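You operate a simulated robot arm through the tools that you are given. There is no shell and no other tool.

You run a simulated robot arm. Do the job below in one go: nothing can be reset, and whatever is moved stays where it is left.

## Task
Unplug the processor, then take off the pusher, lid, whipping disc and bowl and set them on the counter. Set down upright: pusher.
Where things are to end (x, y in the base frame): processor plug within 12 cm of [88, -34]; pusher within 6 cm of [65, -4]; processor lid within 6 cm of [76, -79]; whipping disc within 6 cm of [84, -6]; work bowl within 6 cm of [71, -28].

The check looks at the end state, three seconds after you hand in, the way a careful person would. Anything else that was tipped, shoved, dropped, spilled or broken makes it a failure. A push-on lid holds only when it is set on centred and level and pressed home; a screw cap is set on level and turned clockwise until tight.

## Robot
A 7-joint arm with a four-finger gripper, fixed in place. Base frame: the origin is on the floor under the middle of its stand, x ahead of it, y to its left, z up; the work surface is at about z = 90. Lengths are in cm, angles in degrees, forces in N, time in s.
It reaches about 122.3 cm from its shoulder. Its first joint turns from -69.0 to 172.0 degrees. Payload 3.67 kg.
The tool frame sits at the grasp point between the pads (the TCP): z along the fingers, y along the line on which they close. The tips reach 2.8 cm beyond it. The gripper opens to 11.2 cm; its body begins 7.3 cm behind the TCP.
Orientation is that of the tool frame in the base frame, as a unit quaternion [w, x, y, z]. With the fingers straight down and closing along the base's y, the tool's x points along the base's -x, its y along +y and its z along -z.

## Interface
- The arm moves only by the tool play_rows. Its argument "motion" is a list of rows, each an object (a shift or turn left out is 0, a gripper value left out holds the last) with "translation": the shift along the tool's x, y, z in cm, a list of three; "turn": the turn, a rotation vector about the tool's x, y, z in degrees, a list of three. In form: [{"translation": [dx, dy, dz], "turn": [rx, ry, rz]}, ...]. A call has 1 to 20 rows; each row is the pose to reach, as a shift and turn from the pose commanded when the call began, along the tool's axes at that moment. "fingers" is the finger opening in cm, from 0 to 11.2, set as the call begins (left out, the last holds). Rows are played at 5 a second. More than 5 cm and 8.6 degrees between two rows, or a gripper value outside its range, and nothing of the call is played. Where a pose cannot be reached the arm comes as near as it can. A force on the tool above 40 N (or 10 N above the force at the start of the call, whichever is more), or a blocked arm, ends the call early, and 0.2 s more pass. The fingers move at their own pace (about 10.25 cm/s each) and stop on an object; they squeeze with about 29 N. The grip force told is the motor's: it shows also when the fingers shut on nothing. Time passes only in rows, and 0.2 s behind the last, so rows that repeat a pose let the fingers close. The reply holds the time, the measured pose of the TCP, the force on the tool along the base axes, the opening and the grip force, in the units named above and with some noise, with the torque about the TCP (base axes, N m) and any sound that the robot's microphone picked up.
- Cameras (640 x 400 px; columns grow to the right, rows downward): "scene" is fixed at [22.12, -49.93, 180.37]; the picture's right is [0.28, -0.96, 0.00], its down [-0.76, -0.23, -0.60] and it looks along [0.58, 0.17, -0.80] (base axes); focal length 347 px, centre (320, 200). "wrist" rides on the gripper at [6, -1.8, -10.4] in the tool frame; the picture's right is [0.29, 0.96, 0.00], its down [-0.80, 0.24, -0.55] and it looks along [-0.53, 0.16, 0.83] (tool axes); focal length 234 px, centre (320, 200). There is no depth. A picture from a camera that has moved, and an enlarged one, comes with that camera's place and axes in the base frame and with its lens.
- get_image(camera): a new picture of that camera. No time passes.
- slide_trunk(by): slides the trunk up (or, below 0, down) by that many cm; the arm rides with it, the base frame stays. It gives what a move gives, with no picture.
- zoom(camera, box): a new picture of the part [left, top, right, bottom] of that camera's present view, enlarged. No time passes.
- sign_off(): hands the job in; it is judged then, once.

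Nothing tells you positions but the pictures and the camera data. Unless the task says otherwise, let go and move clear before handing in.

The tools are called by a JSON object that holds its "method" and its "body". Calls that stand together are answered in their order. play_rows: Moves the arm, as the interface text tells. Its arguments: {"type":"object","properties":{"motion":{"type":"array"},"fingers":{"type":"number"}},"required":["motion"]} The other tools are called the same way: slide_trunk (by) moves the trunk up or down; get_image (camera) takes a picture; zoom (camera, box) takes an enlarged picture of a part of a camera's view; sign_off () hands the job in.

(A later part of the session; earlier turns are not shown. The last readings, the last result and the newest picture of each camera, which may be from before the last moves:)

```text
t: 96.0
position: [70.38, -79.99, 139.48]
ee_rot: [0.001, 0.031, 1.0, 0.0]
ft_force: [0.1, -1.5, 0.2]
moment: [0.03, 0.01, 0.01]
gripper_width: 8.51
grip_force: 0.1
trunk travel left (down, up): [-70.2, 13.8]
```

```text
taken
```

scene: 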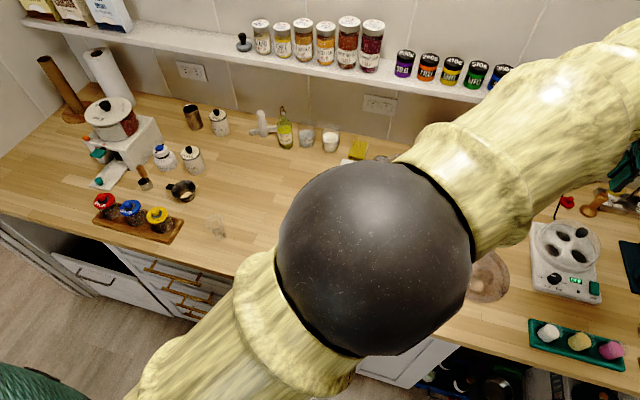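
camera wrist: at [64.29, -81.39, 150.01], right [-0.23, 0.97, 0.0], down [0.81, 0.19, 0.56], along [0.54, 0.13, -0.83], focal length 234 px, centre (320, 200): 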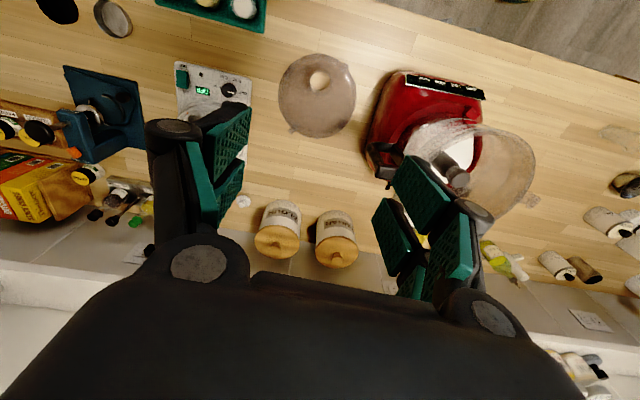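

{"method": "play_rows", "body": {"motion": [{"translation": [1, 4, 0]}, {"translation": [2, 8, 0]}, {"translation": [3, 12, 0]}, {"translation": [4, 16, 0]}, {"translation": [5, 20, 0]}, {"translation": [5.88, 23.7, 0], "turn": [0, 0, -3.5]}, {"translation": [5.88, 23.7, 0], "turn": [0, 0, -3.5]}], "fingers": 11.2}}

{"method": "get_image", "body": {"camera": "wrist"}}

{"method": "zoom", "body": {"camera": "wrist", "box": [230, 40, 400, 200]}}

{"method": "get_image", "body": {"camera": "scene"}}

```text
t: 97.6
position: [66.01, -55.92, 139.57]
ee_rot: [0.001, 0.0, 1.0, 0.001]
ft_force: [0.1, 0.1, 0.6]
moment: [-0.04, 0.0, 0.01]
gripper_width: 11.19
grip_force: 0.0
trunk travel left (down, up): [-70.2, 13.8]
```

```text
taken
camera wrist: at [59.99, -57.69, 150.01], right [-0.29, 0.96, 0.0], down [0.8, 0.24, 0.56], along [0.53, 0.16, -0.83], focal length 234 px, centre (320, 200)
```

wrist: 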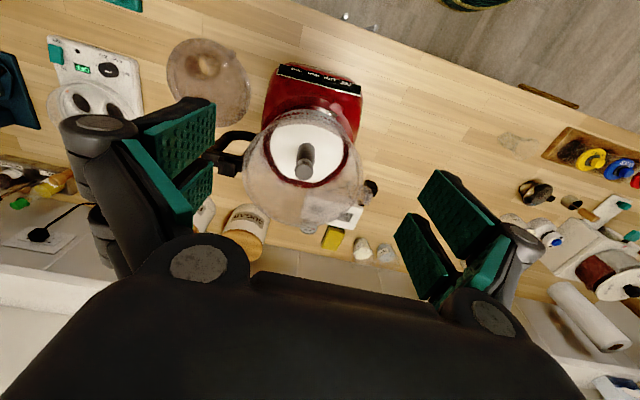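

```text
2.50 times, centred on (315, 120) of wrist
camera zoom: at [59.99, -57.69, 150.01], right [-0.29, 0.96, 0.0], down [0.8, 0.24, 0.56], along [0.53, 0.16, -0.83], focal length 585 px, centre (332, 400)
```

zoom: 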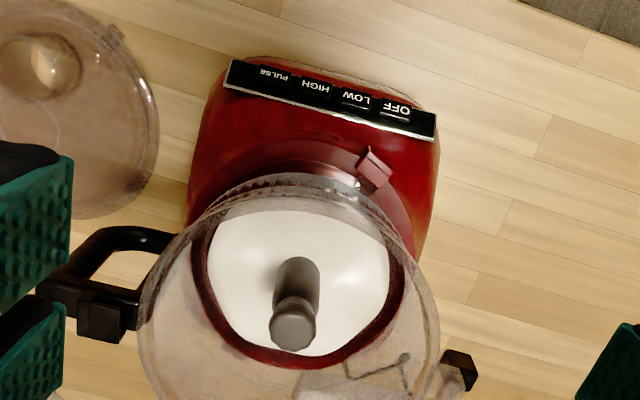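

```text
taken
```

scene: 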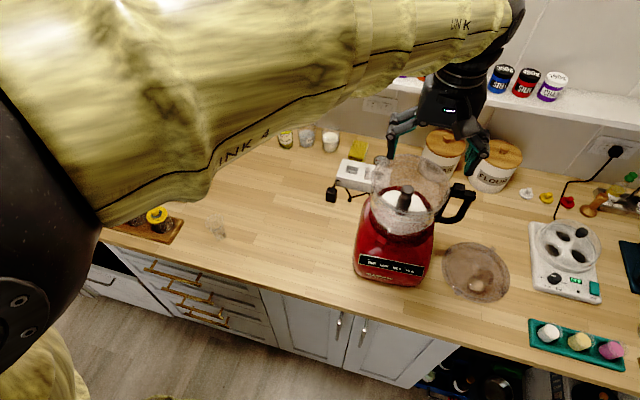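

The lid rests on the counter at about (74, -80). The disc's hub is a grey post about 2.9 cm thick, with its top near (76.8, -55.4, 116.5). I'll position over it.

{"method": "play_rows", "body": {"motion": [{"translation": [-3, 0.2, 2]}, {"translation": [-6, 0.3, 4]}, {"translation": [-9, 0.5, 7]}, {"translation": [-10.8, 0.5, 10]}, {"translation": [-10.8, 0.5, 13]}, {"translation": [-10.8, 0.5, 13]}], "fingers": 6.5}}

{"method": "get_image", "body": {"camera": "wrist"}}

{"method": "zoom", "body": {"camera": "wrist", "box": [240, 60, 400, 200]}}

{"method": "zoom", "body": {"camera": "scene", "box": [340, 110, 500, 230]}}

```text
t: 99.0
position: [76.92, -55.36, 126.64]
ee_rot: [0.001, 0.0, 1.0, 0.0]
ft_force: [0.2, -0.4, 0.0]
moment: [-0.02, -0.03, -0.03]
gripper_width: 6.47
grip_force: 0.0
trunk travel left (down, up): [-70.2, 13.8]
```

```text
taken
camera wrist: at [70.82, -57.08, 137.17], right [-0.29, 0.96, 0.0], down [0.8, 0.24, 0.56], along [0.53, 0.16, -0.83], focal length 234 px, centre (320, 200)
```

wrist: 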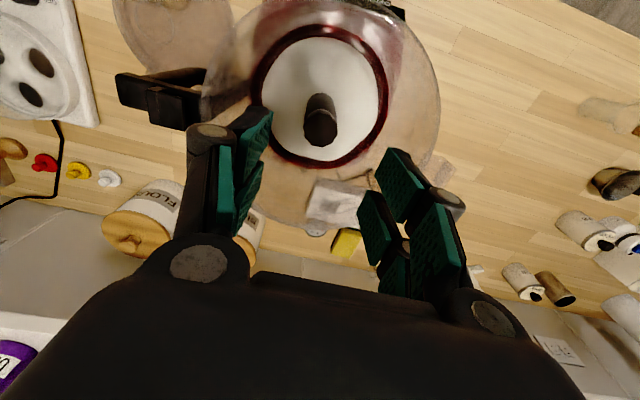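

```text
2.86 times, centred on (320, 130) of wrist
camera zoom: at [70.82, -57.08, 137.17], right [-0.29, 0.96, 0.0], down [0.8, 0.24, 0.56], along [0.53, 0.16, -0.83], focal length 669 px, centre (320, 400)
```

zoom: 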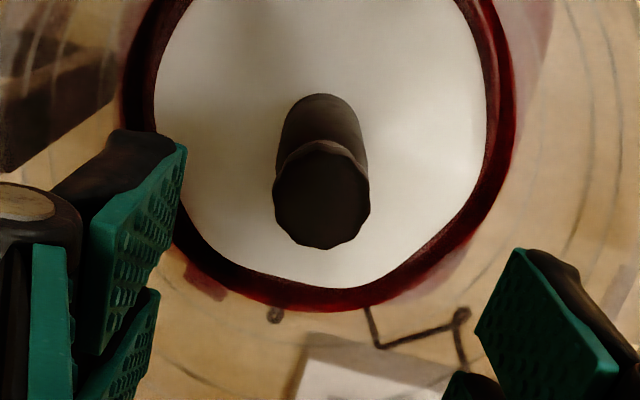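

```text
3.33 times, centred on (420, 170) of scene
camera zoom: at [22.12, -49.93, 180.37], right [0.28, -0.96, 0.0], down [-0.76, -0.23, -0.6], along [0.58, 0.17, -0.8], focal length 1158 px, centre (-13, 300)
```

zoom: 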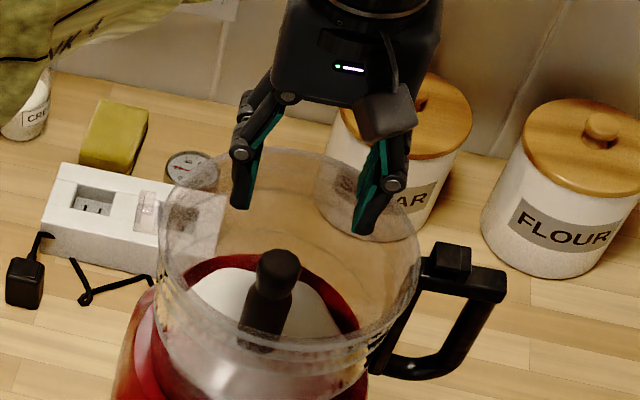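

{"method": "play_rows", "body": {"motion": [{"translation": [0.4, 0.15, 4]}, {"translation": [0.4, 0.15, 8]}, {"translation": [0.4, 0.15, 10]}, {"translation": [0.4, 0.15, 12.3]}, {"translation": [0.4, 0.15, 12.3]}], "fingers": 6.5}}

{"method": "get_image", "body": {"camera": "wrist"}}

{"method": "zoom", "body": {"camera": "scene", "box": [340, 110, 500, 230]}}

```text
t: 100.2
position: [76.53, -55.22, 114.43]
ee_rot: [0.002, 0.0, 1.0, 0.0]
ft_force: [-0.4, -0.7, 0.7]
moment: [-0.03, -0.01, 0.0]
gripper_width: 6.51
grip_force: 0.1
trunk travel left (down, up): [-70.2, 13.8]
```

```text
taken
camera wrist: at [70.41, -56.93, 124.88], right [-0.29, 0.96, 0.0], down [0.8, 0.24, 0.56], along [0.53, 0.16, -0.83], focal length 234 px, centre (320, 200)
```

wrist: 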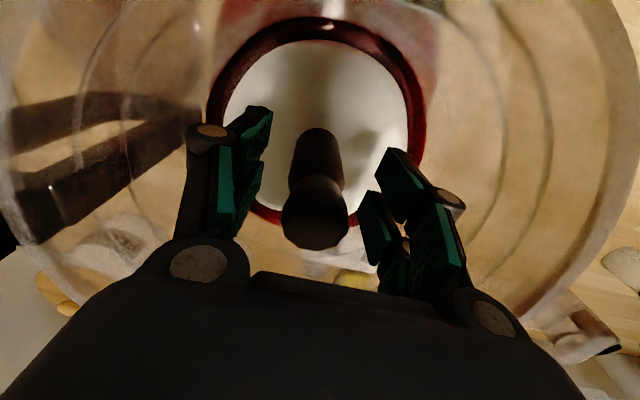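

```text
3.33 times, centred on (420, 170) of scene
camera zoom: at [22.12, -49.93, 180.37], right [0.28, -0.96, 0.0], down [-0.76, -0.23, -0.6], along [0.58, 0.17, -0.8], focal length 1158 px, centre (-13, 300)
```

zoom: 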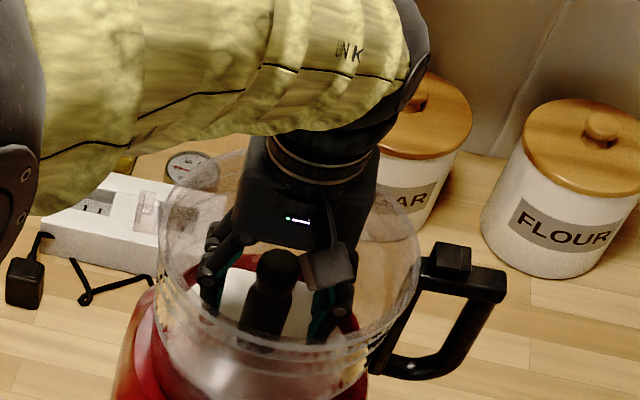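

{"method": "play_rows", "body": {"motion": [{"translation": [0, 0, 0]}, {"translation": [0, 0, 0]}, {"translation": [0, 0, 0]}, {"translation": [0, 0, 0]}], "fingers": 0}}

{"method": "play_rows", "body": {"motion": [{"translation": [0, 0, -0.4]}, {"translation": [0, 0, -0.8]}, {"translation": [0, 0, -1.2]}, {"translation": [0, 0, -1.2]}], "fingers": 0}}

{"method": "zoom", "body": {"camera": "scene", "box": [340, 130, 500, 300]}}

```text
t: 101.2
position: [76.64, -55.33, 114.31]
ee_rot: [0.002, 0.0, 1.0, 0.0]
ft_force: [0.8, 0.8, 0.8]
moment: [0.01, -0.01, -0.01]
gripper_width: 3.24
grip_force: 28.8
trunk travel left (down, up): [-70.2, 13.8]
```

```text
t: 102.2
position: [76.46, -55.26, 115.62]
ee_rot: [0.002, 0.0, 1.0, 0.0]
ft_force: [0.1, -0.7, -1.2]
moment: [-0.01, 0.04, -0.03]
gripper_width: 3.24
grip_force: 28.9
trunk travel left (down, up): [-70.2, 13.8]
```

```text
2.35 times, centred on (420, 215) of scene
camera zoom: at [22.12, -49.93, 180.37], right [0.28, -0.96, 0.0], down [-0.76, -0.23, -0.6], along [0.58, 0.17, -0.8], focal length 817 px, centre (85, 165)
```

zoom: 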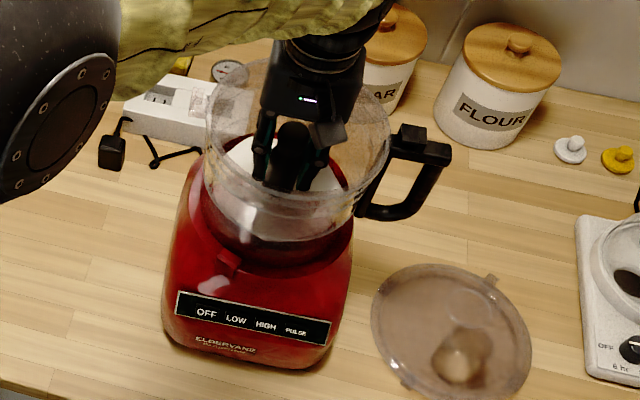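

The disc slides up freely. I'll lift it straight out of the bowl.

{"method": "play_rows", "body": {"motion": [{"translation": [0, 0, -2]}, {"translation": [0, 0, -4]}, {"translation": [0, 0, -7]}, {"translation": [0, 0, -10]}, {"translation": [0, 0, -13]}, {"translation": [0, 0, -16]}, {"translation": [0, 0, -19]}, {"translation": [0, 0, -22.5]}, {"translation": [0, 0, -22.5]}], "fingers": 0}}

{"method": "get_image", "body": {"camera": "scene"}}

{"method": "zoom", "body": {"camera": "scene", "box": [340, 60, 500, 240]}}

{"method": "get_image", "body": {"camera": "wrist"}}

```text
t: 104.2
position: [76.55, -55.39, 137.96]
ee_rot: [0.001, 0.001, 1.0, 0.001]
ft_force: [-0.4, -0.6, -1.0]
moment: [-0.01, 0.0, -0.02]
gripper_width: 3.23
grip_force: 28.8
trunk travel left (down, up): [-70.2, 13.8]
```

```text
taken
```

scene: 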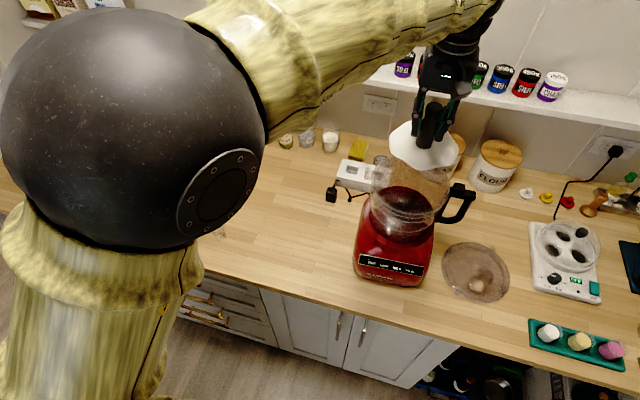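

```text
2.22 times, centred on (420, 150) of scene
camera zoom: at [22.12, -49.93, 180.37], right [0.28, -0.96, 0.0], down [-0.76, -0.23, -0.6], along [0.58, 0.17, -0.8], focal length 772 px, centre (98, 311)
```

zoom: 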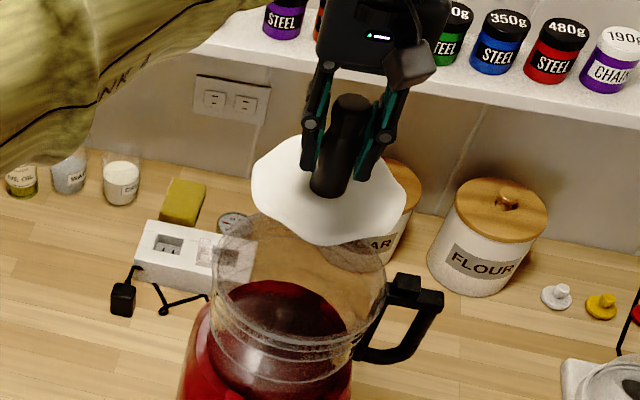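

```text
taken
camera wrist: at [70.43, -57.03, 148.52], right [-0.29, 0.96, 0.0], down [0.8, 0.24, 0.56], along [0.53, 0.16, -0.83], focal length 234 px, centre (320, 200)
```

wrist: 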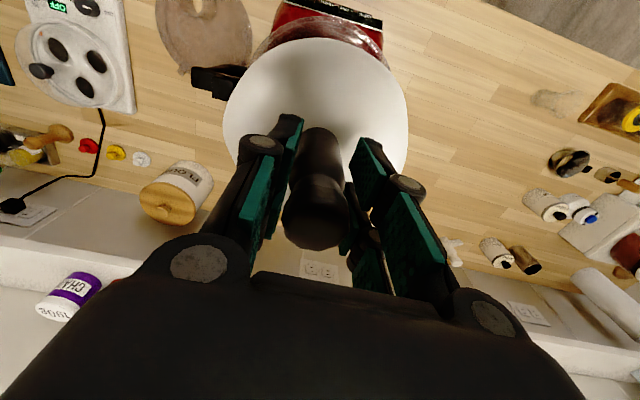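

The disc is free. Its plate is about 7.3 cm in radius and hangs about 7–8 cm below the TCP. I'll carry it to (84, -7), staying high.

{"method": "play_rows", "body": {"motion": [{"translation": [-0.75, 4.83, 0]}, {"translation": [-1.5, 9.66, 0]}, {"translation": [-2.25, 14.49, 0]}, {"translation": [-3, 19.32, 0]}, {"translation": [-3.75, 24.15, 0]}, {"translation": [-4.5, 28.98, 0]}, {"translation": [-5.25, 33.81, 0]}, {"translation": [-6, 38.64, 0]}, {"translation": [-6.75, 43.47, 0]}, {"translation": [-7.5, 48.3, 0]}, {"translation": [-7.5, 48.3, 0]}], "fingers": 0}}

{"method": "get_image", "body": {"camera": "scene"}}

{"method": "get_image", "body": {"camera": "wrist"}}

```text
t: 106.6
position: [83.98, -7.17, 138.17]
ee_rot: [0.002, 0.0, 1.0, 0.001]
ft_force: [-1.0, 0.0, -0.3]
moment: [0.03, -0.01, -0.01]
gripper_width: 3.22
grip_force: 28.4
trunk travel left (down, up): [-70.2, 13.8]
```

```text
taken
```

scene: 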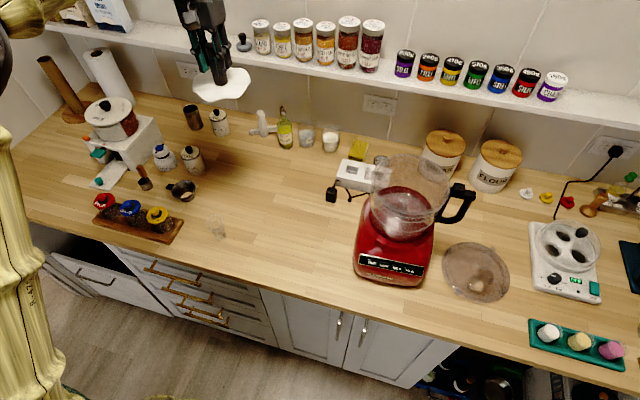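

```text
taken
camera wrist: at [77.81, -8.89, 148.6], right [-0.29, 0.96, 0.0], down [0.8, 0.24, 0.56], along [0.53, 0.16, -0.83], focal length 234 px, centre (320, 200)
```

wrist: 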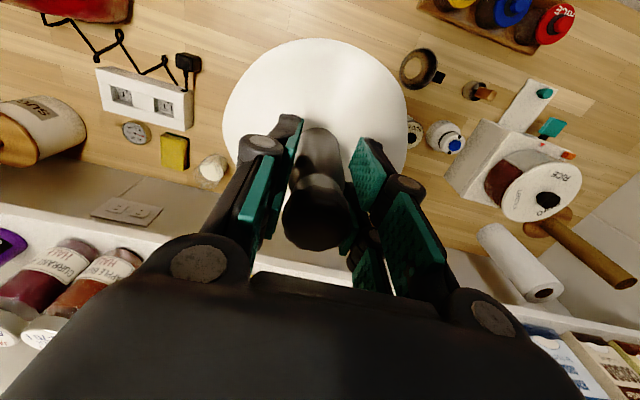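

The landing spot is clear. Descending.

{"method": "play_rows", "body": {"motion": [{"translation": [0, 0, 4.5]}, {"translation": [0, 0, 9]}, {"translation": [0, 0, 13.5]}, {"translation": [0, 0, 18]}, {"translation": [0, 0, 22.5]}, {"translation": [0, 0, 27]}, {"translation": [0, 0, 31.5]}, {"translation": [0, 0, 35]}, {"translation": [0, 0, 35]}], "fingers": 0}}

{"method": "zoom", "body": {"camera": "scene", "box": [170, 110, 330, 250]}}

{"method": "get_image", "body": {"camera": "wrist"}}

```text
t: 108.6
position: [84.0, -6.98, 103.2]
ee_rot: [0.002, 0.0, 1.0, 0.001]
ft_force: [0.1, 0.5, 0.8]
moment: [0.0, 0.0, -0.02]
gripper_width: 3.23
grip_force: 29.0
trunk travel left (down, up): [-70.2, 13.8]
```

```text
2.86 times, centred on (250, 180) of scene
camera zoom: at [22.12, -49.93, 180.37], right [0.28, -0.96, 0.0], down [-0.76, -0.23, -0.6], along [0.58, 0.17, -0.8], focal length 992 px, centre (520, 257)
```

zoom: 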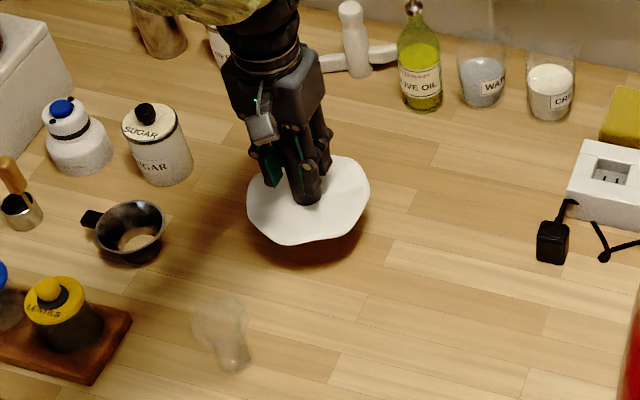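

```text
taken
camera wrist: at [77.87, -8.6, 113.65], right [-0.29, 0.96, 0.0], down [0.8, 0.24, 0.56], along [0.53, 0.16, -0.83], focal length 234 px, centre (320, 200)
```

wrist: 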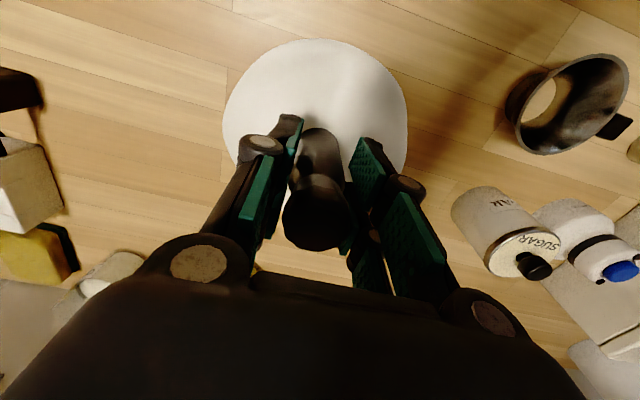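

Good clearance all round. I'll lower in small steps until it touches.

{"method": "play_rows", "body": {"motion": [{"translation": [0, 0, 0.5]}, {"translation": [0, 0, 1]}, {"translation": [0, 0, 1.5]}, {"translation": [0, 0, 2]}, {"translation": [0, 0, 2]}], "fingers": 0}}

{"method": "zoom", "body": {"camera": "scene", "box": [210, 150, 290, 210]}}

```text
t: 109.8
position: [83.97, -6.92, 101.06]
ee_rot: [0.002, 0.0, 1.0, 0.0]
ft_force: [0.8, 0.8, -0.8]
moment: [0.02, -0.01, -0.01]
gripper_width: 3.23
grip_force: 29.0
trunk travel left (down, up): [-70.2, 13.8]
```

```text
6.67 times, centred on (250, 180) of scene
camera zoom: at [22.12, -49.93, 180.37], right [0.28, -0.96, 0.0], down [-0.76, -0.23, -0.6], along [0.58, 0.17, -0.8], focal length 2315 px, centre (787, 333)
```

zoom: 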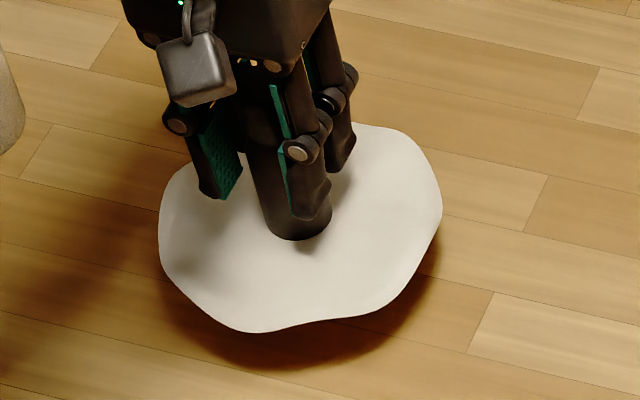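

{"method": "play_rows", "body": {"motion": [{"translation": [0, 0, 0.4]}, {"translation": [0, 0, 0.8]}, {"translation": [0, 0, 1.2]}, {"translation": [0, 0, 1.2]}], "fingers": 0}}

```text
t: 110.8
position: [84.06, -7.04, 99.83]
ee_rot: [0.002, -0.001, 1.0, -0.001]
ft_force: [0.4, 0.0, -0.6]
moment: [0.01, -0.01, 0.0]
gripper_width: 3.24
grip_force: 29.0
trunk travel left (down, up): [-70.2, 13.8]
```

{"method": "play_rows", "body": {"motion": [{"translation": [0, 0, 0.3]}, {"translation": [0, 0, 0.6]}, {"translation": [0, 0, 0.9]}, {"translation": [0, 0, 0.9]}], "fingers": 0}}

{"method": "zoom", "body": {"camera": "scene", "box": [210, 150, 290, 210]}}

```text
t: 111.8
position: [83.93, -6.86, 99.01]
ee_rot: [0.002, 0.0, 1.0, 0.0]
ft_force: [-0.7, -0.7, -0.6]
moment: [0.02, 0.01, -0.01]
gripper_width: 3.22
grip_force: 29.4
trunk travel left (down, up): [-70.2, 13.8]
```

```text
6.67 times, centred on (250, 180) of scene
camera zoom: at [22.12, -49.93, 180.37], right [0.28, -0.96, 0.0], down [-0.76, -0.23, -0.6], along [0.58, 0.17, -0.8], focal length 2315 px, centre (787, 333)
```

zoom: 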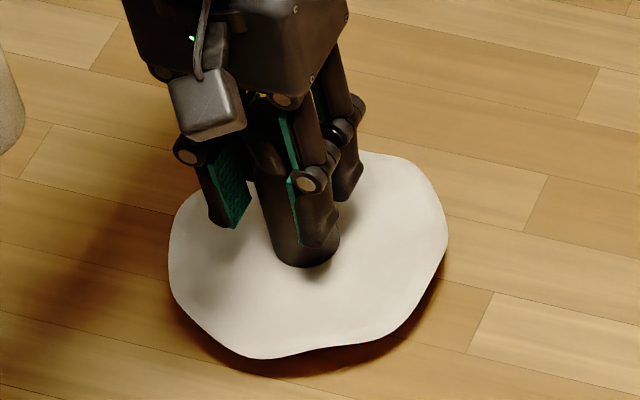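

{"method": "play_rows", "body": {"motion": [{"translation": [0, 0, 0.3]}, {"translation": [0, 0, 0.6]}, {"translation": [0, 0, 0.9]}, {"translation": [0, 0, 0.9]}], "fingers": 0}}

{"method": "zoom", "body": {"camera": "scene", "box": [210, 150, 290, 210]}}

```text
t: 112.8
position: [83.97, -6.92, 98.08]
ee_rot: [0.001, 0.0, 1.0, 0.0]
ft_force: [0.4, -0.1, -0.2]
moment: [-0.04, 0.02, 0.04]
gripper_width: 3.25
grip_force: 29.3
trunk travel left (down, up): [-70.2, 13.8]
```

```text
6.67 times, centred on (250, 180) of scene
camera zoom: at [22.12, -49.93, 180.37], right [0.28, -0.96, 0.0], down [-0.76, -0.23, -0.6], along [0.58, 0.17, -0.8], focal length 2315 px, centre (787, 333)
```

zoom: 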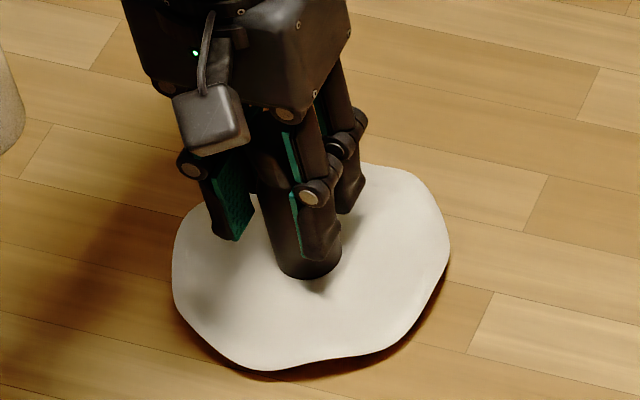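

{"method": "play_rows", "body": {"motion": [{"translation": [0, 0, 0.2]}, {"translation": [0, 0, 0.4]}, {"translation": [0, 0, 0.6]}, {"translation": [0, 0, 0.6]}], "fingers": 0}}

```text
t: 113.8
position: [84.07, -6.91, 97.75]
ee_rot: [0.003, 0.0, 1.0, -0.001]
ft_force: [1.4, -1.0, 19.2]
moment: [0.19, -0.03, 0.09]
gripper_width: 3.21
grip_force: 29.0
trunk travel left (down, up): [-70.2, 13.8]
```

Touchdown at z≈97.7. I'll ease off, release and rise.

{"method": "play_rows", "body": {"motion": [{"translation": [0, 0, -0.25]}, {"translation": [0, 0, -0.25]}], "fingers": 0}}

{"method": "play_rows", "body": {"motion": [{"translation": [0, 0, 0]}, {"translation": [0, 0, 0]}, {"translation": [0, 0, 0]}], "fingers": 6.5}}

{"method": "play_rows", "body": {"motion": [{"translation": [0, 0, -2]}, {"translation": [0, 0, -5]}, {"translation": [0, 0, -9]}, {"translation": [0, 0, -13.5]}, {"translation": [0, 0, -18]}, {"translation": [0, 0, -22.5]}, {"translation": [0, 0, -27]}, {"translation": [0, 0, -31.5]}, {"translation": [0, 0, -36]}, {"translation": [0, 0, -40]}, {"translation": [0, 0, -40]}], "fingers": 6.5}}

{"method": "zoom", "body": {"camera": "scene", "box": [170, 110, 330, 250]}}

{"method": "get_image", "body": {"camera": "wrist"}}

```text
t: 114.4
position: [84.01, -6.9, 97.67]
ee_rot: [0.0, 0.0, 1.0, -0.001]
ft_force: [1.4, -0.6, 9.3]
moment: [0.1, -0.23, -0.06]
gripper_width: 3.23
grip_force: 29.0
trunk travel left (down, up): [-70.2, 13.8]
```

```text
t: 115.2
position: [83.98, -6.95, 97.71]
ee_rot: [0.001, 0.0, 1.0, 0.001]
ft_force: [-0.7, -0.1, 0.6]
moment: [-0.03, -0.01, -0.01]
gripper_width: 6.52
grip_force: 0.1
trunk travel left (down, up): [-70.2, 13.8]
```

```text
t: 117.6
position: [84.0, -7.04, 137.87]
ee_rot: [0.001, 0.0, 1.0, -0.001]
ft_force: [0.5, 0.0, 0.1]
moment: [0.02, 0.01, -0.04]
gripper_width: 6.47
grip_force: 0.2
trunk travel left (down, up): [-70.2, 13.8]
```

```text
2.86 times, centred on (250, 180) of scene
camera zoom: at [22.12, -49.93, 180.37], right [0.28, -0.96, 0.0], down [-0.76, -0.23, -0.6], along [0.58, 0.17, -0.8], focal length 992 px, centre (520, 257)
```

zoom: 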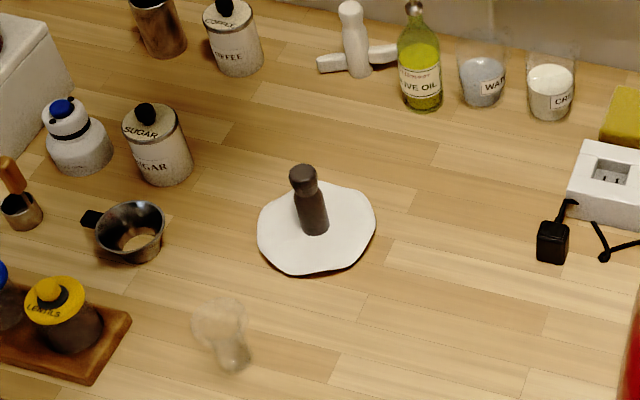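

```text
taken
camera wrist: at [77.79, -8.62, 148.29], right [-0.29, 0.96, 0.0], down [0.8, 0.24, 0.56], along [0.53, 0.16, -0.83], focal length 234 px, centre (320, 200)
```

wrist: 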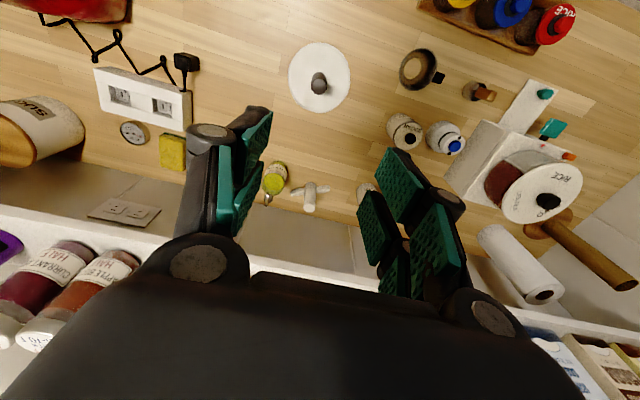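

The disc stands at (84, -7) with its hub up. Next is the bowl, so I'll look inside it from above and at how it locks to the base.

{"method": "play_rows", "body": {"motion": [{"translation": [1.8, -4.6, 0]}, {"translation": [3.6, -9.2, 0]}, {"translation": [5.4, -13.8, 0]}, {"translation": [7.2, -18.4, 0]}, {"translation": [9, -23, 0]}, {"translation": [10.8, -27.6, 0]}, {"translation": [12.6, -32.2, 0]}, {"translation": [14.4, -36.8, 0]}, {"translation": [16.2, -41.4, 0]}, {"translation": [18, -46, 0]}, {"translation": [18, -48, 0]}, {"translation": [18, -48, 0]}], "fingers": 11.2}}

{"method": "get_image", "body": {"camera": "wrist"}}

{"method": "zoom", "body": {"camera": "wrist", "box": [230, 40, 400, 200]}}

{"method": "zoom", "body": {"camera": "scene", "box": [340, 140, 500, 300]}}

```text
t: 120.2
position: [65.83, -54.98, 137.84]
ee_rot: [0.002, 0.0, 1.0, 0.001]
ft_force: [0.0, 0.1, 0.3]
moment: [0.02, 0.01, 0.01]
gripper_width: 11.2
grip_force: 0.0
trunk travel left (down, up): [-70.2, 13.8]
```

```text
taken
camera wrist: at [59.69, -56.64, 148.25], right [-0.29, 0.96, 0.0], down [0.8, 0.24, 0.56], along [0.53, 0.16, -0.83], focal length 234 px, centre (320, 200)
```

wrist: 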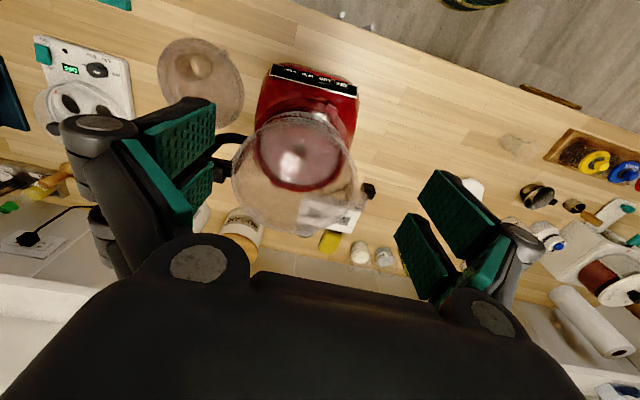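

```text
2.50 times, centred on (315, 120) of wrist
camera zoom: at [59.69, -56.64, 148.25], right [-0.29, 0.96, 0.0], down [0.8, 0.24, 0.56], along [0.53, 0.16, -0.83], focal length 585 px, centre (332, 400)
```

zoom: 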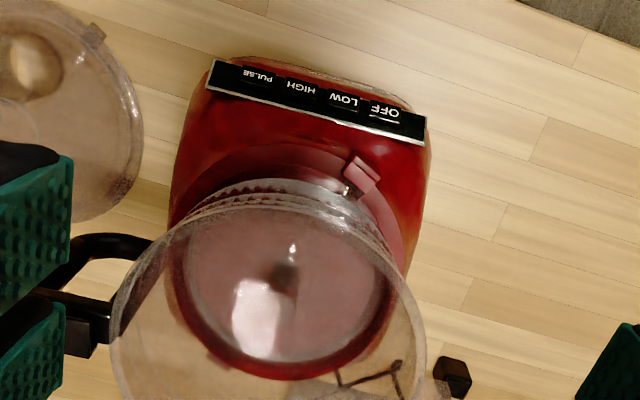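

```text
2.50 times, centred on (420, 220) of scene
camera zoom: at [22.12, -49.93, 180.37], right [0.28, -0.96, 0.0], down [-0.76, -0.23, -0.6], along [0.58, 0.17, -0.8], focal length 868 px, centre (70, 150)
```

zoom: 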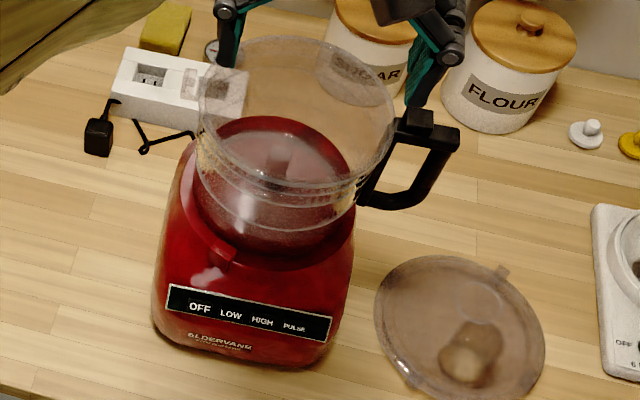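

{"method": "zoom", "body": {"camera": "wrist", "box": [270, 85, 350, 150]}}

{"method": "zoom", "body": {"camera": "wrist", "box": [310, 90, 350, 120]}}

{"method": "zoom", "body": {"camera": "scene", "box": [375, 195, 415, 225]}}

{"method": "zoom", "body": {"camera": "scene", "box": [360, 150, 440, 220]}}

```text
6.15 times, centred on (310, 118) of wrist
camera zoom: at [59.69, -56.64, 148.25], right [-0.29, 0.96, 0.0], down [0.8, 0.24, 0.56], along [0.53, 0.16, -0.83], focal length 1441 px, centre (382, 708)
```

zoom: 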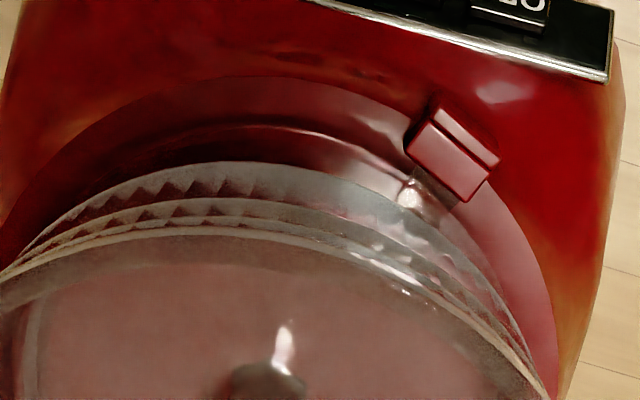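

```text
13.33 times, centred on (330, 105) of wrist
camera zoom: at [59.69, -56.64, 148.25], right [-0.29, 0.96, 0.0], down [0.8, 0.24, 0.56], along [0.53, 0.16, -0.83], focal length 3122 px, centre (187, 1467)
```

zoom: 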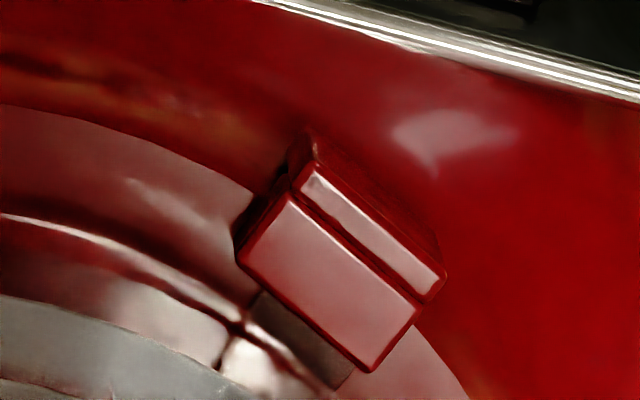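

```text
13.33 times, centred on (395, 210) of scene
camera zoom: at [22.12, -49.93, 180.37], right [0.28, -0.96, 0.0], down [-0.76, -0.23, -0.6], along [0.58, 0.17, -0.8], focal length 4631 px, centre (-680, 67)
```

zoom: 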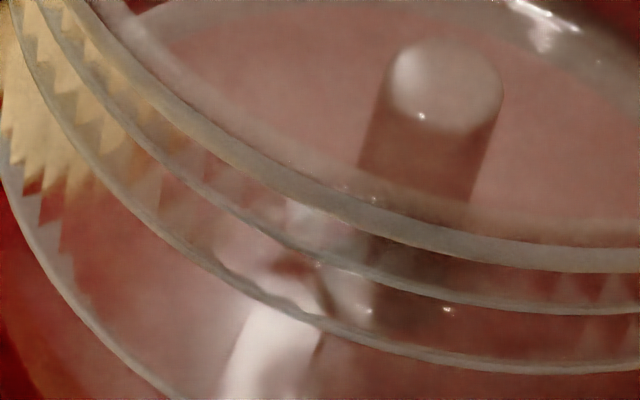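

```text
5.71 times, centred on (400, 185) of scene
camera zoom: at [22.12, -49.93, 180.37], right [0.28, -0.96, 0.0], down [-0.76, -0.23, -0.6], along [0.58, 0.17, -0.8], focal length 1985 px, centre (-137, 286)
```

zoom: 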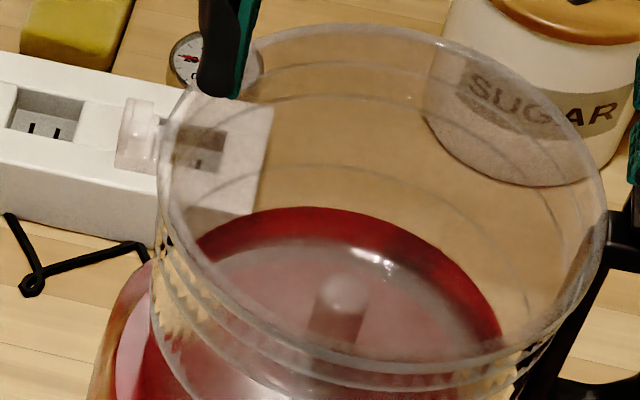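

{"method": "zoom", "body": {"camera": "scene", "box": [368, 230, 396, 252]}}

{"method": "zoom", "body": {"camera": "wrist", "box": [270, 110, 350, 175]}}

{"method": "zoom", "body": {"camera": "wrist", "box": [322, 96, 342, 110]}}

```text
16.00 times, centred on (382, 241) of scene
camera zoom: at [22.12, -49.93, 180.37], right [0.28, -0.96, 0.0], down [-0.76, -0.23, -0.6], along [0.58, 0.17, -0.8], focal length 5557 px, centre (-672, -456)
```

zoom: 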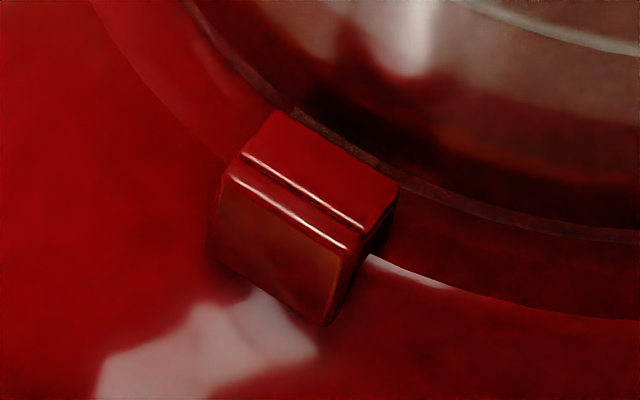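

```text
6.15 times, centred on (310, 142) of wrist
camera zoom: at [59.69, -56.64, 148.25], right [-0.29, 0.96, 0.0], down [0.8, 0.24, 0.56], along [0.53, 0.16, -0.83], focal length 1441 px, centre (382, 554)
```

zoom: 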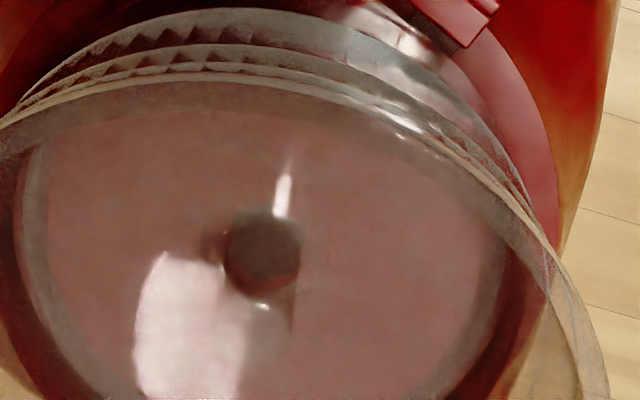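

```text
16.00 times, centred on (332, 103) of wrist
camera zoom: at [59.69, -56.64, 148.25], right [-0.29, 0.96, 0.0], down [0.8, 0.24, 0.56], along [0.53, 0.16, -0.83], focal length 3747 px, centre (128, 1752)
```

zoom: 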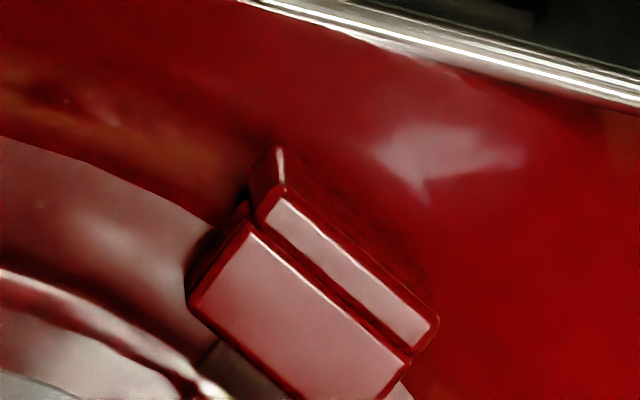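

The bowl has a clear central post, about 2 cm across with its top near z≈112.5, which gives a centred grip. Its tab sits under the red front lug, whose open end faces -y, so the bowl should unlock counter-clockwise. I'll move over the post with a slight yaw so the wrist has room to twist.

{"method": "play_rows", "body": {"motion": [{"translation": [-3.5, -0.1, 2]}, {"translation": [-7, -0.2, 4], "turn": [0, 0, 6]}, {"translation": [-10.7, -0.3, 6], "turn": [0, 0, 12]}, {"translation": [-10.7, -0.3, 10], "turn": [0, 0, 12]}, {"translation": [-10.7, -0.3, 14], "turn": [0, 0, 12]}, {"translation": [-10.7, -0.3, 14], "turn": [0, 0, 12]}], "fingers": 5.5}}

{"method": "get_image", "body": {"camera": "wrist"}}

{"method": "zoom", "body": {"camera": "wrist", "box": [250, 60, 390, 180]}}

{"method": "zoom", "body": {"camera": "scene", "box": [350, 130, 480, 240]}}

```text
t: 121.6
position: [76.52, -55.28, 123.83]
ee_rot: [0.002, 0.105, 0.995, 0.001]
ft_force: [-0.2, 0.2, 0.5]
moment: [0.0, -0.04, 0.03]
gripper_width: 5.5
grip_force: 0.0
trunk travel left (down, up): [-70.2, 13.8]
```

```text
taken
camera wrist: at [70.26, -55.65, 134.22], right [-0.08, 1.0, 0.0], down [0.83, 0.07, 0.56], along [0.56, 0.05, -0.83], focal length 234 px, centre (320, 200)
```

wrist: 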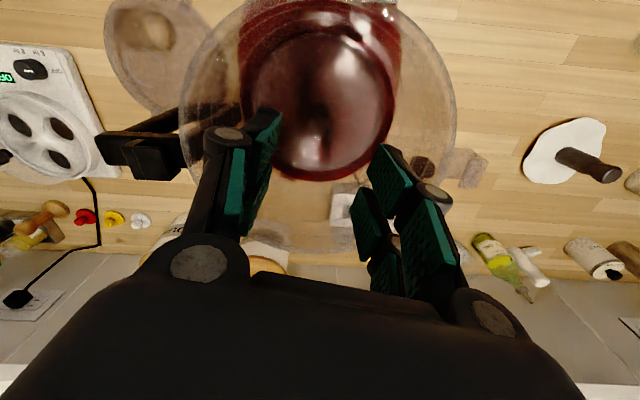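

```text
3.33 times, centred on (320, 120) of wrist
camera zoom: at [70.26, -55.65, 134.22], right [-0.08, 1.0, 0.0], down [0.83, 0.07, 0.56], along [0.56, 0.05, -0.83], focal length 781 px, centre (320, 467)
```

zoom: 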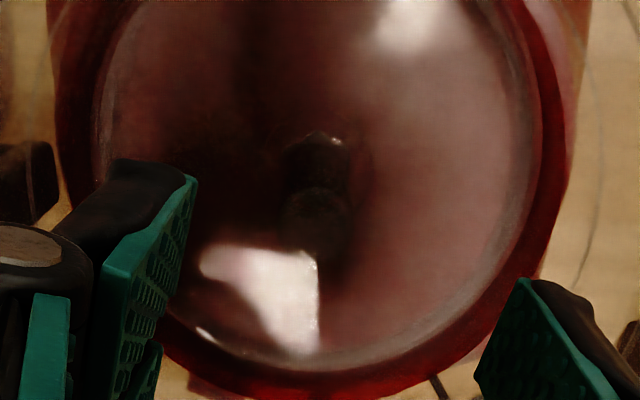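

```text
3.64 times, centred on (415, 185) of scene
camera zoom: at [22.12, -49.93, 180.37], right [0.28, -0.96, 0.0], down [-0.76, -0.23, -0.6], along [0.58, 0.17, -0.8], focal length 1263 px, centre (-26, 254)
```

zoom: 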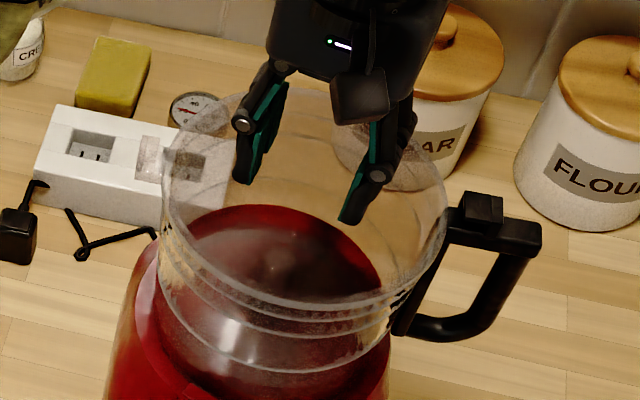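

{"method": "play_rows", "body": {"motion": [{"translation": [0, 0.1, 4]}, {"translation": [0, 0.1, 8]}, {"translation": [0, 0.1, 10]}, {"translation": [0, 0.1, 11]}, {"translation": [0, 0.1, 11.7]}, {"translation": [0, 0.1, 11.7]}], "fingers": 5.5}}

{"method": "get_image", "body": {"camera": "wrist"}}

{"method": "zoom", "body": {"camera": "wrist", "box": [240, 80, 400, 220]}}

{"method": "zoom", "body": {"camera": "scene", "box": [350, 130, 480, 240]}}

```text
t: 123.0
position: [76.72, -55.11, 111.98]
ee_rot: [0.001, 0.105, 0.994, -0.001]
ft_force: [0.1, 0.8, 0.8]
moment: [0.0, 0.01, 0.0]
gripper_width: 5.5
grip_force: 0.1
trunk travel left (down, up): [-70.2, 13.8]
```

```text
taken
camera wrist: at [70.32, -55.57, 122.46], right [-0.08, 1.0, 0.0], down [0.83, 0.07, 0.56], along [0.55, 0.05, -0.83], focal length 234 px, centre (320, 200)
```

wrist: 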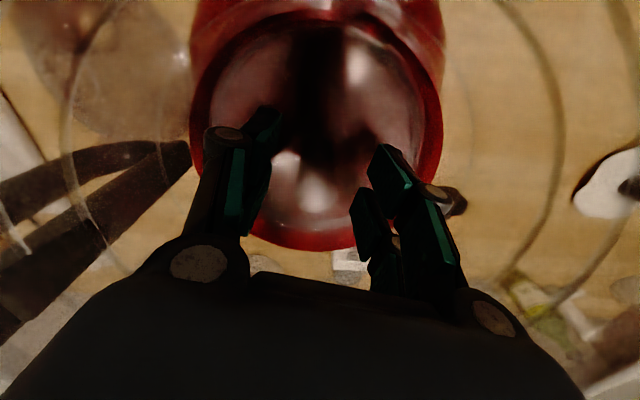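

```text
2.86 times, centred on (320, 150) of wrist
camera zoom: at [70.32, -55.57, 122.46], right [-0.08, 1.0, 0.0], down [0.83, 0.07, 0.56], along [0.55, 0.05, -0.83], focal length 669 px, centre (320, 343)
```

zoom: 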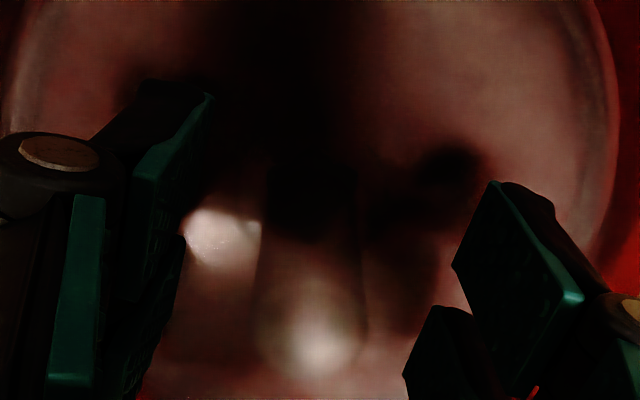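

```text
3.64 times, centred on (415, 185) of scene
camera zoom: at [22.12, -49.93, 180.37], right [0.28, -0.96, 0.0], down [-0.76, -0.23, -0.6], along [0.58, 0.17, -0.8], focal length 1263 px, centre (-26, 254)
```

zoom: 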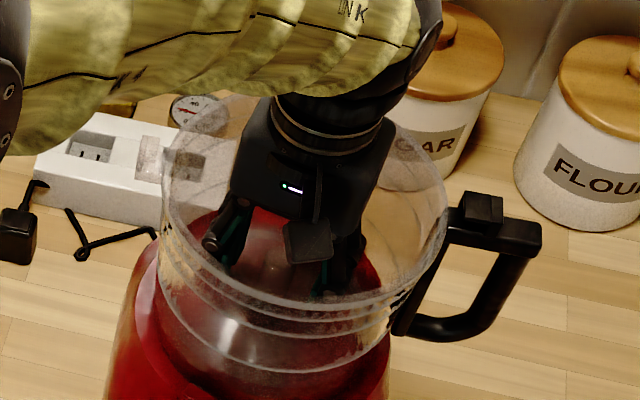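

The post is centred between the fingers. Closing on it.

{"method": "play_rows", "body": {"motion": [{"translation": [0, 0, 0]}, {"translation": [0, 0, 0]}, {"translation": [0, 0, 0]}, {"translation": [0, 0, 0]}], "fingers": 0}}

{"method": "zoom", "body": {"camera": "wrist", "box": [240, 80, 400, 220]}}

```text
t: 124.0
position: [76.63, -55.22, 111.83]
ee_rot: [0.001, 0.105, 0.994, 0.001]
ft_force: [0.1, -1.6, -0.4]
moment: [-0.09, -0.03, -0.12]
gripper_width: 2.09
grip_force: 29.0
trunk travel left (down, up): [-70.2, 13.8]
```

```text
2.86 times, centred on (320, 150) of wrist
camera zoom: at [70.34, -55.6, 122.45], right [-0.08, 1.0, 0.0], down [0.83, 0.07, 0.56], along [0.55, 0.05, -0.83], focal length 669 px, centre (320, 343)
```

zoom: 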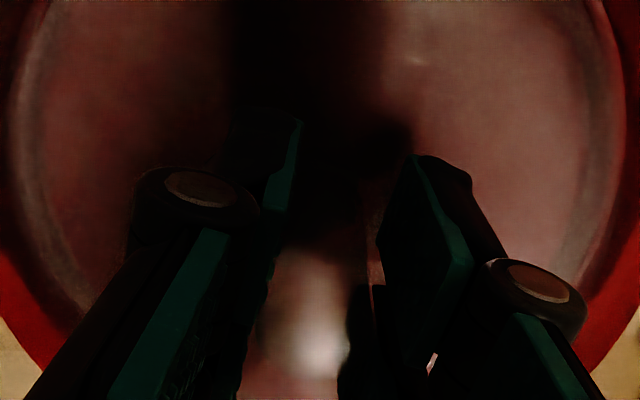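

Gripped at 2.09 cm. I'll twist counter-clockwise a few degrees as a test and watch the handle and the torque.

{"method": "play_rows", "body": {"motion": [{"turn": [0, 0, -2]}, {"turn": [0, 0, -4]}, {"turn": [0, 0, -6]}, {"turn": [0, 0, -6]}], "fingers": 0}}

{"method": "zoom", "body": {"camera": "scene", "box": [350, 130, 480, 240]}}

{"method": "zoom", "body": {"camera": "scene", "box": [368, 230, 396, 252]}}

```text
t: 125.0
position: [76.7, -55.26, 112.07]
ee_rot: [0.001, 0.053, 0.999, 0.0]
ft_force: [0.0, 0.2, -0.4]
moment: [-0.01, -0.08, 0.0]
gripper_width: 1.97
grip_force: 28.5
trunk travel left (down, up): [-70.2, 13.8]
```

```text
3.64 times, centred on (415, 185) of scene
camera zoom: at [22.12, -49.93, 180.37], right [0.28, -0.96, 0.0], down [-0.76, -0.23, -0.6], along [0.58, 0.17, -0.8], focal length 1263 px, centre (-26, 254)
```

zoom: 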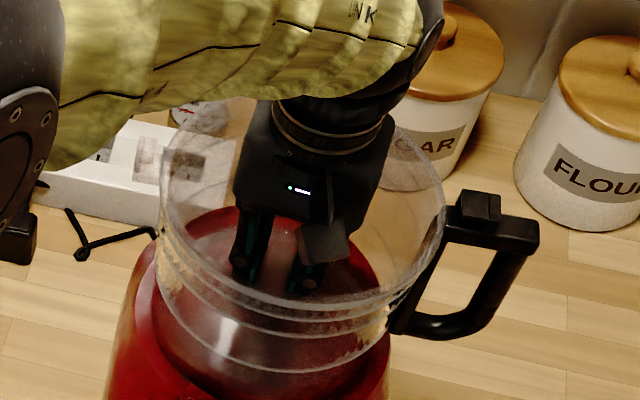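

```text
16.00 times, centred on (382, 241) of scene
camera zoom: at [22.12, -49.93, 180.37], right [0.28, -0.96, 0.0], down [-0.76, -0.23, -0.6], along [0.58, 0.17, -0.8], focal length 5557 px, centre (-672, -456)
```

zoom: 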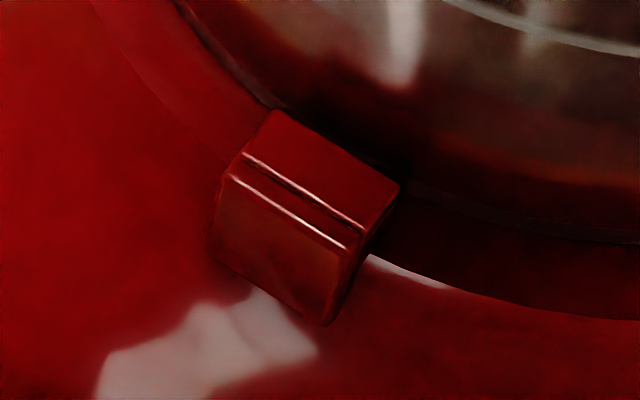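

{"method": "zoom", "body": {"camera": "scene", "box": [430, 165, 480, 200]}}

{"method": "zoom", "body": {"camera": "wrist", "box": [240, 80, 400, 220]}}

```text
11.43 times, centred on (455, 182) of scene
camera zoom: at [22.12, -49.93, 180.37], right [0.28, -0.96, 0.0], down [-0.76, -0.23, -0.6], along [0.58, 0.17, -0.8], focal length 3969 px, centre (-1223, 400)
```

zoom: 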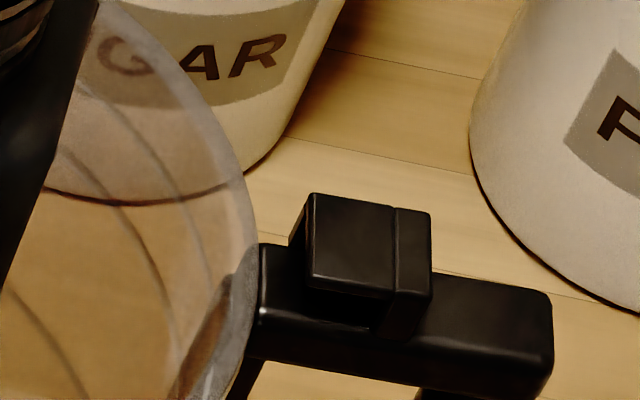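

```text
2.86 times, centred on (320, 150) of wrist
camera zoom: at [70.49, -56.27, 122.45], right [-0.19, 0.98, 0.0], down [0.82, 0.16, 0.56], along [0.55, 0.1, -0.83], focal length 669 px, centre (320, 343)
```

zoom: 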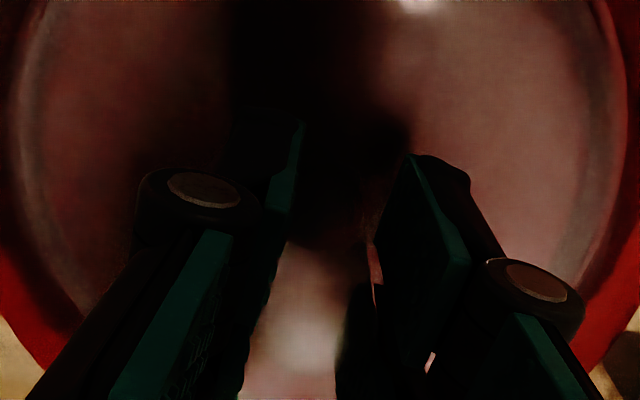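

The handle hardly moved, so either the post slipped in the grip or it belongs to the base. A tiny lift will tell: about 5 N would mean the bowl, much more would mean the base.

{"method": "play_rows", "body": {"motion": [{"translation": [0, 0, -0.1]}, {"translation": [0, 0, -0.2]}, {"translation": [0, 0, -0.3]}, {"translation": [0, 0, -0.3]}], "fingers": 0}}

{"method": "zoom", "body": {"camera": "scene", "box": [430, 165, 480, 200]}}

```text
t: 126.0
position: [76.81, -55.25, 112.24]
ee_rot: [0.001, 0.052, 0.999, 0.002]
ft_force: [0.1, -1.3, 0.8]
moment: [0.06, 0.01, 0.0]
gripper_width: 1.96
grip_force: 29.1
trunk travel left (down, up): [-70.2, 13.8]
```

```text
11.43 times, centred on (455, 182) of scene
camera zoom: at [22.12, -49.93, 180.37], right [0.28, -0.96, 0.0], down [-0.76, -0.23, -0.6], along [0.58, 0.17, -0.8], focal length 3969 px, centre (-1223, 400)
```

zoom: 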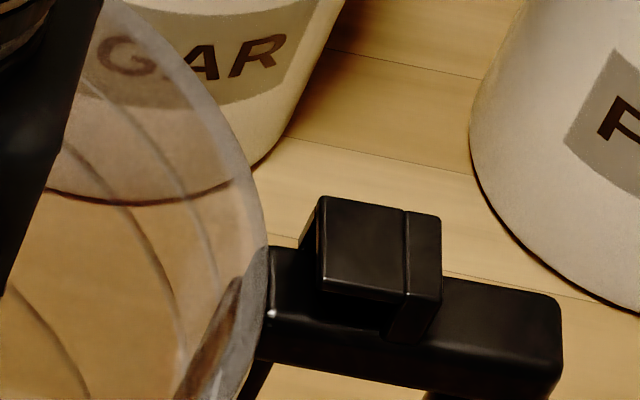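

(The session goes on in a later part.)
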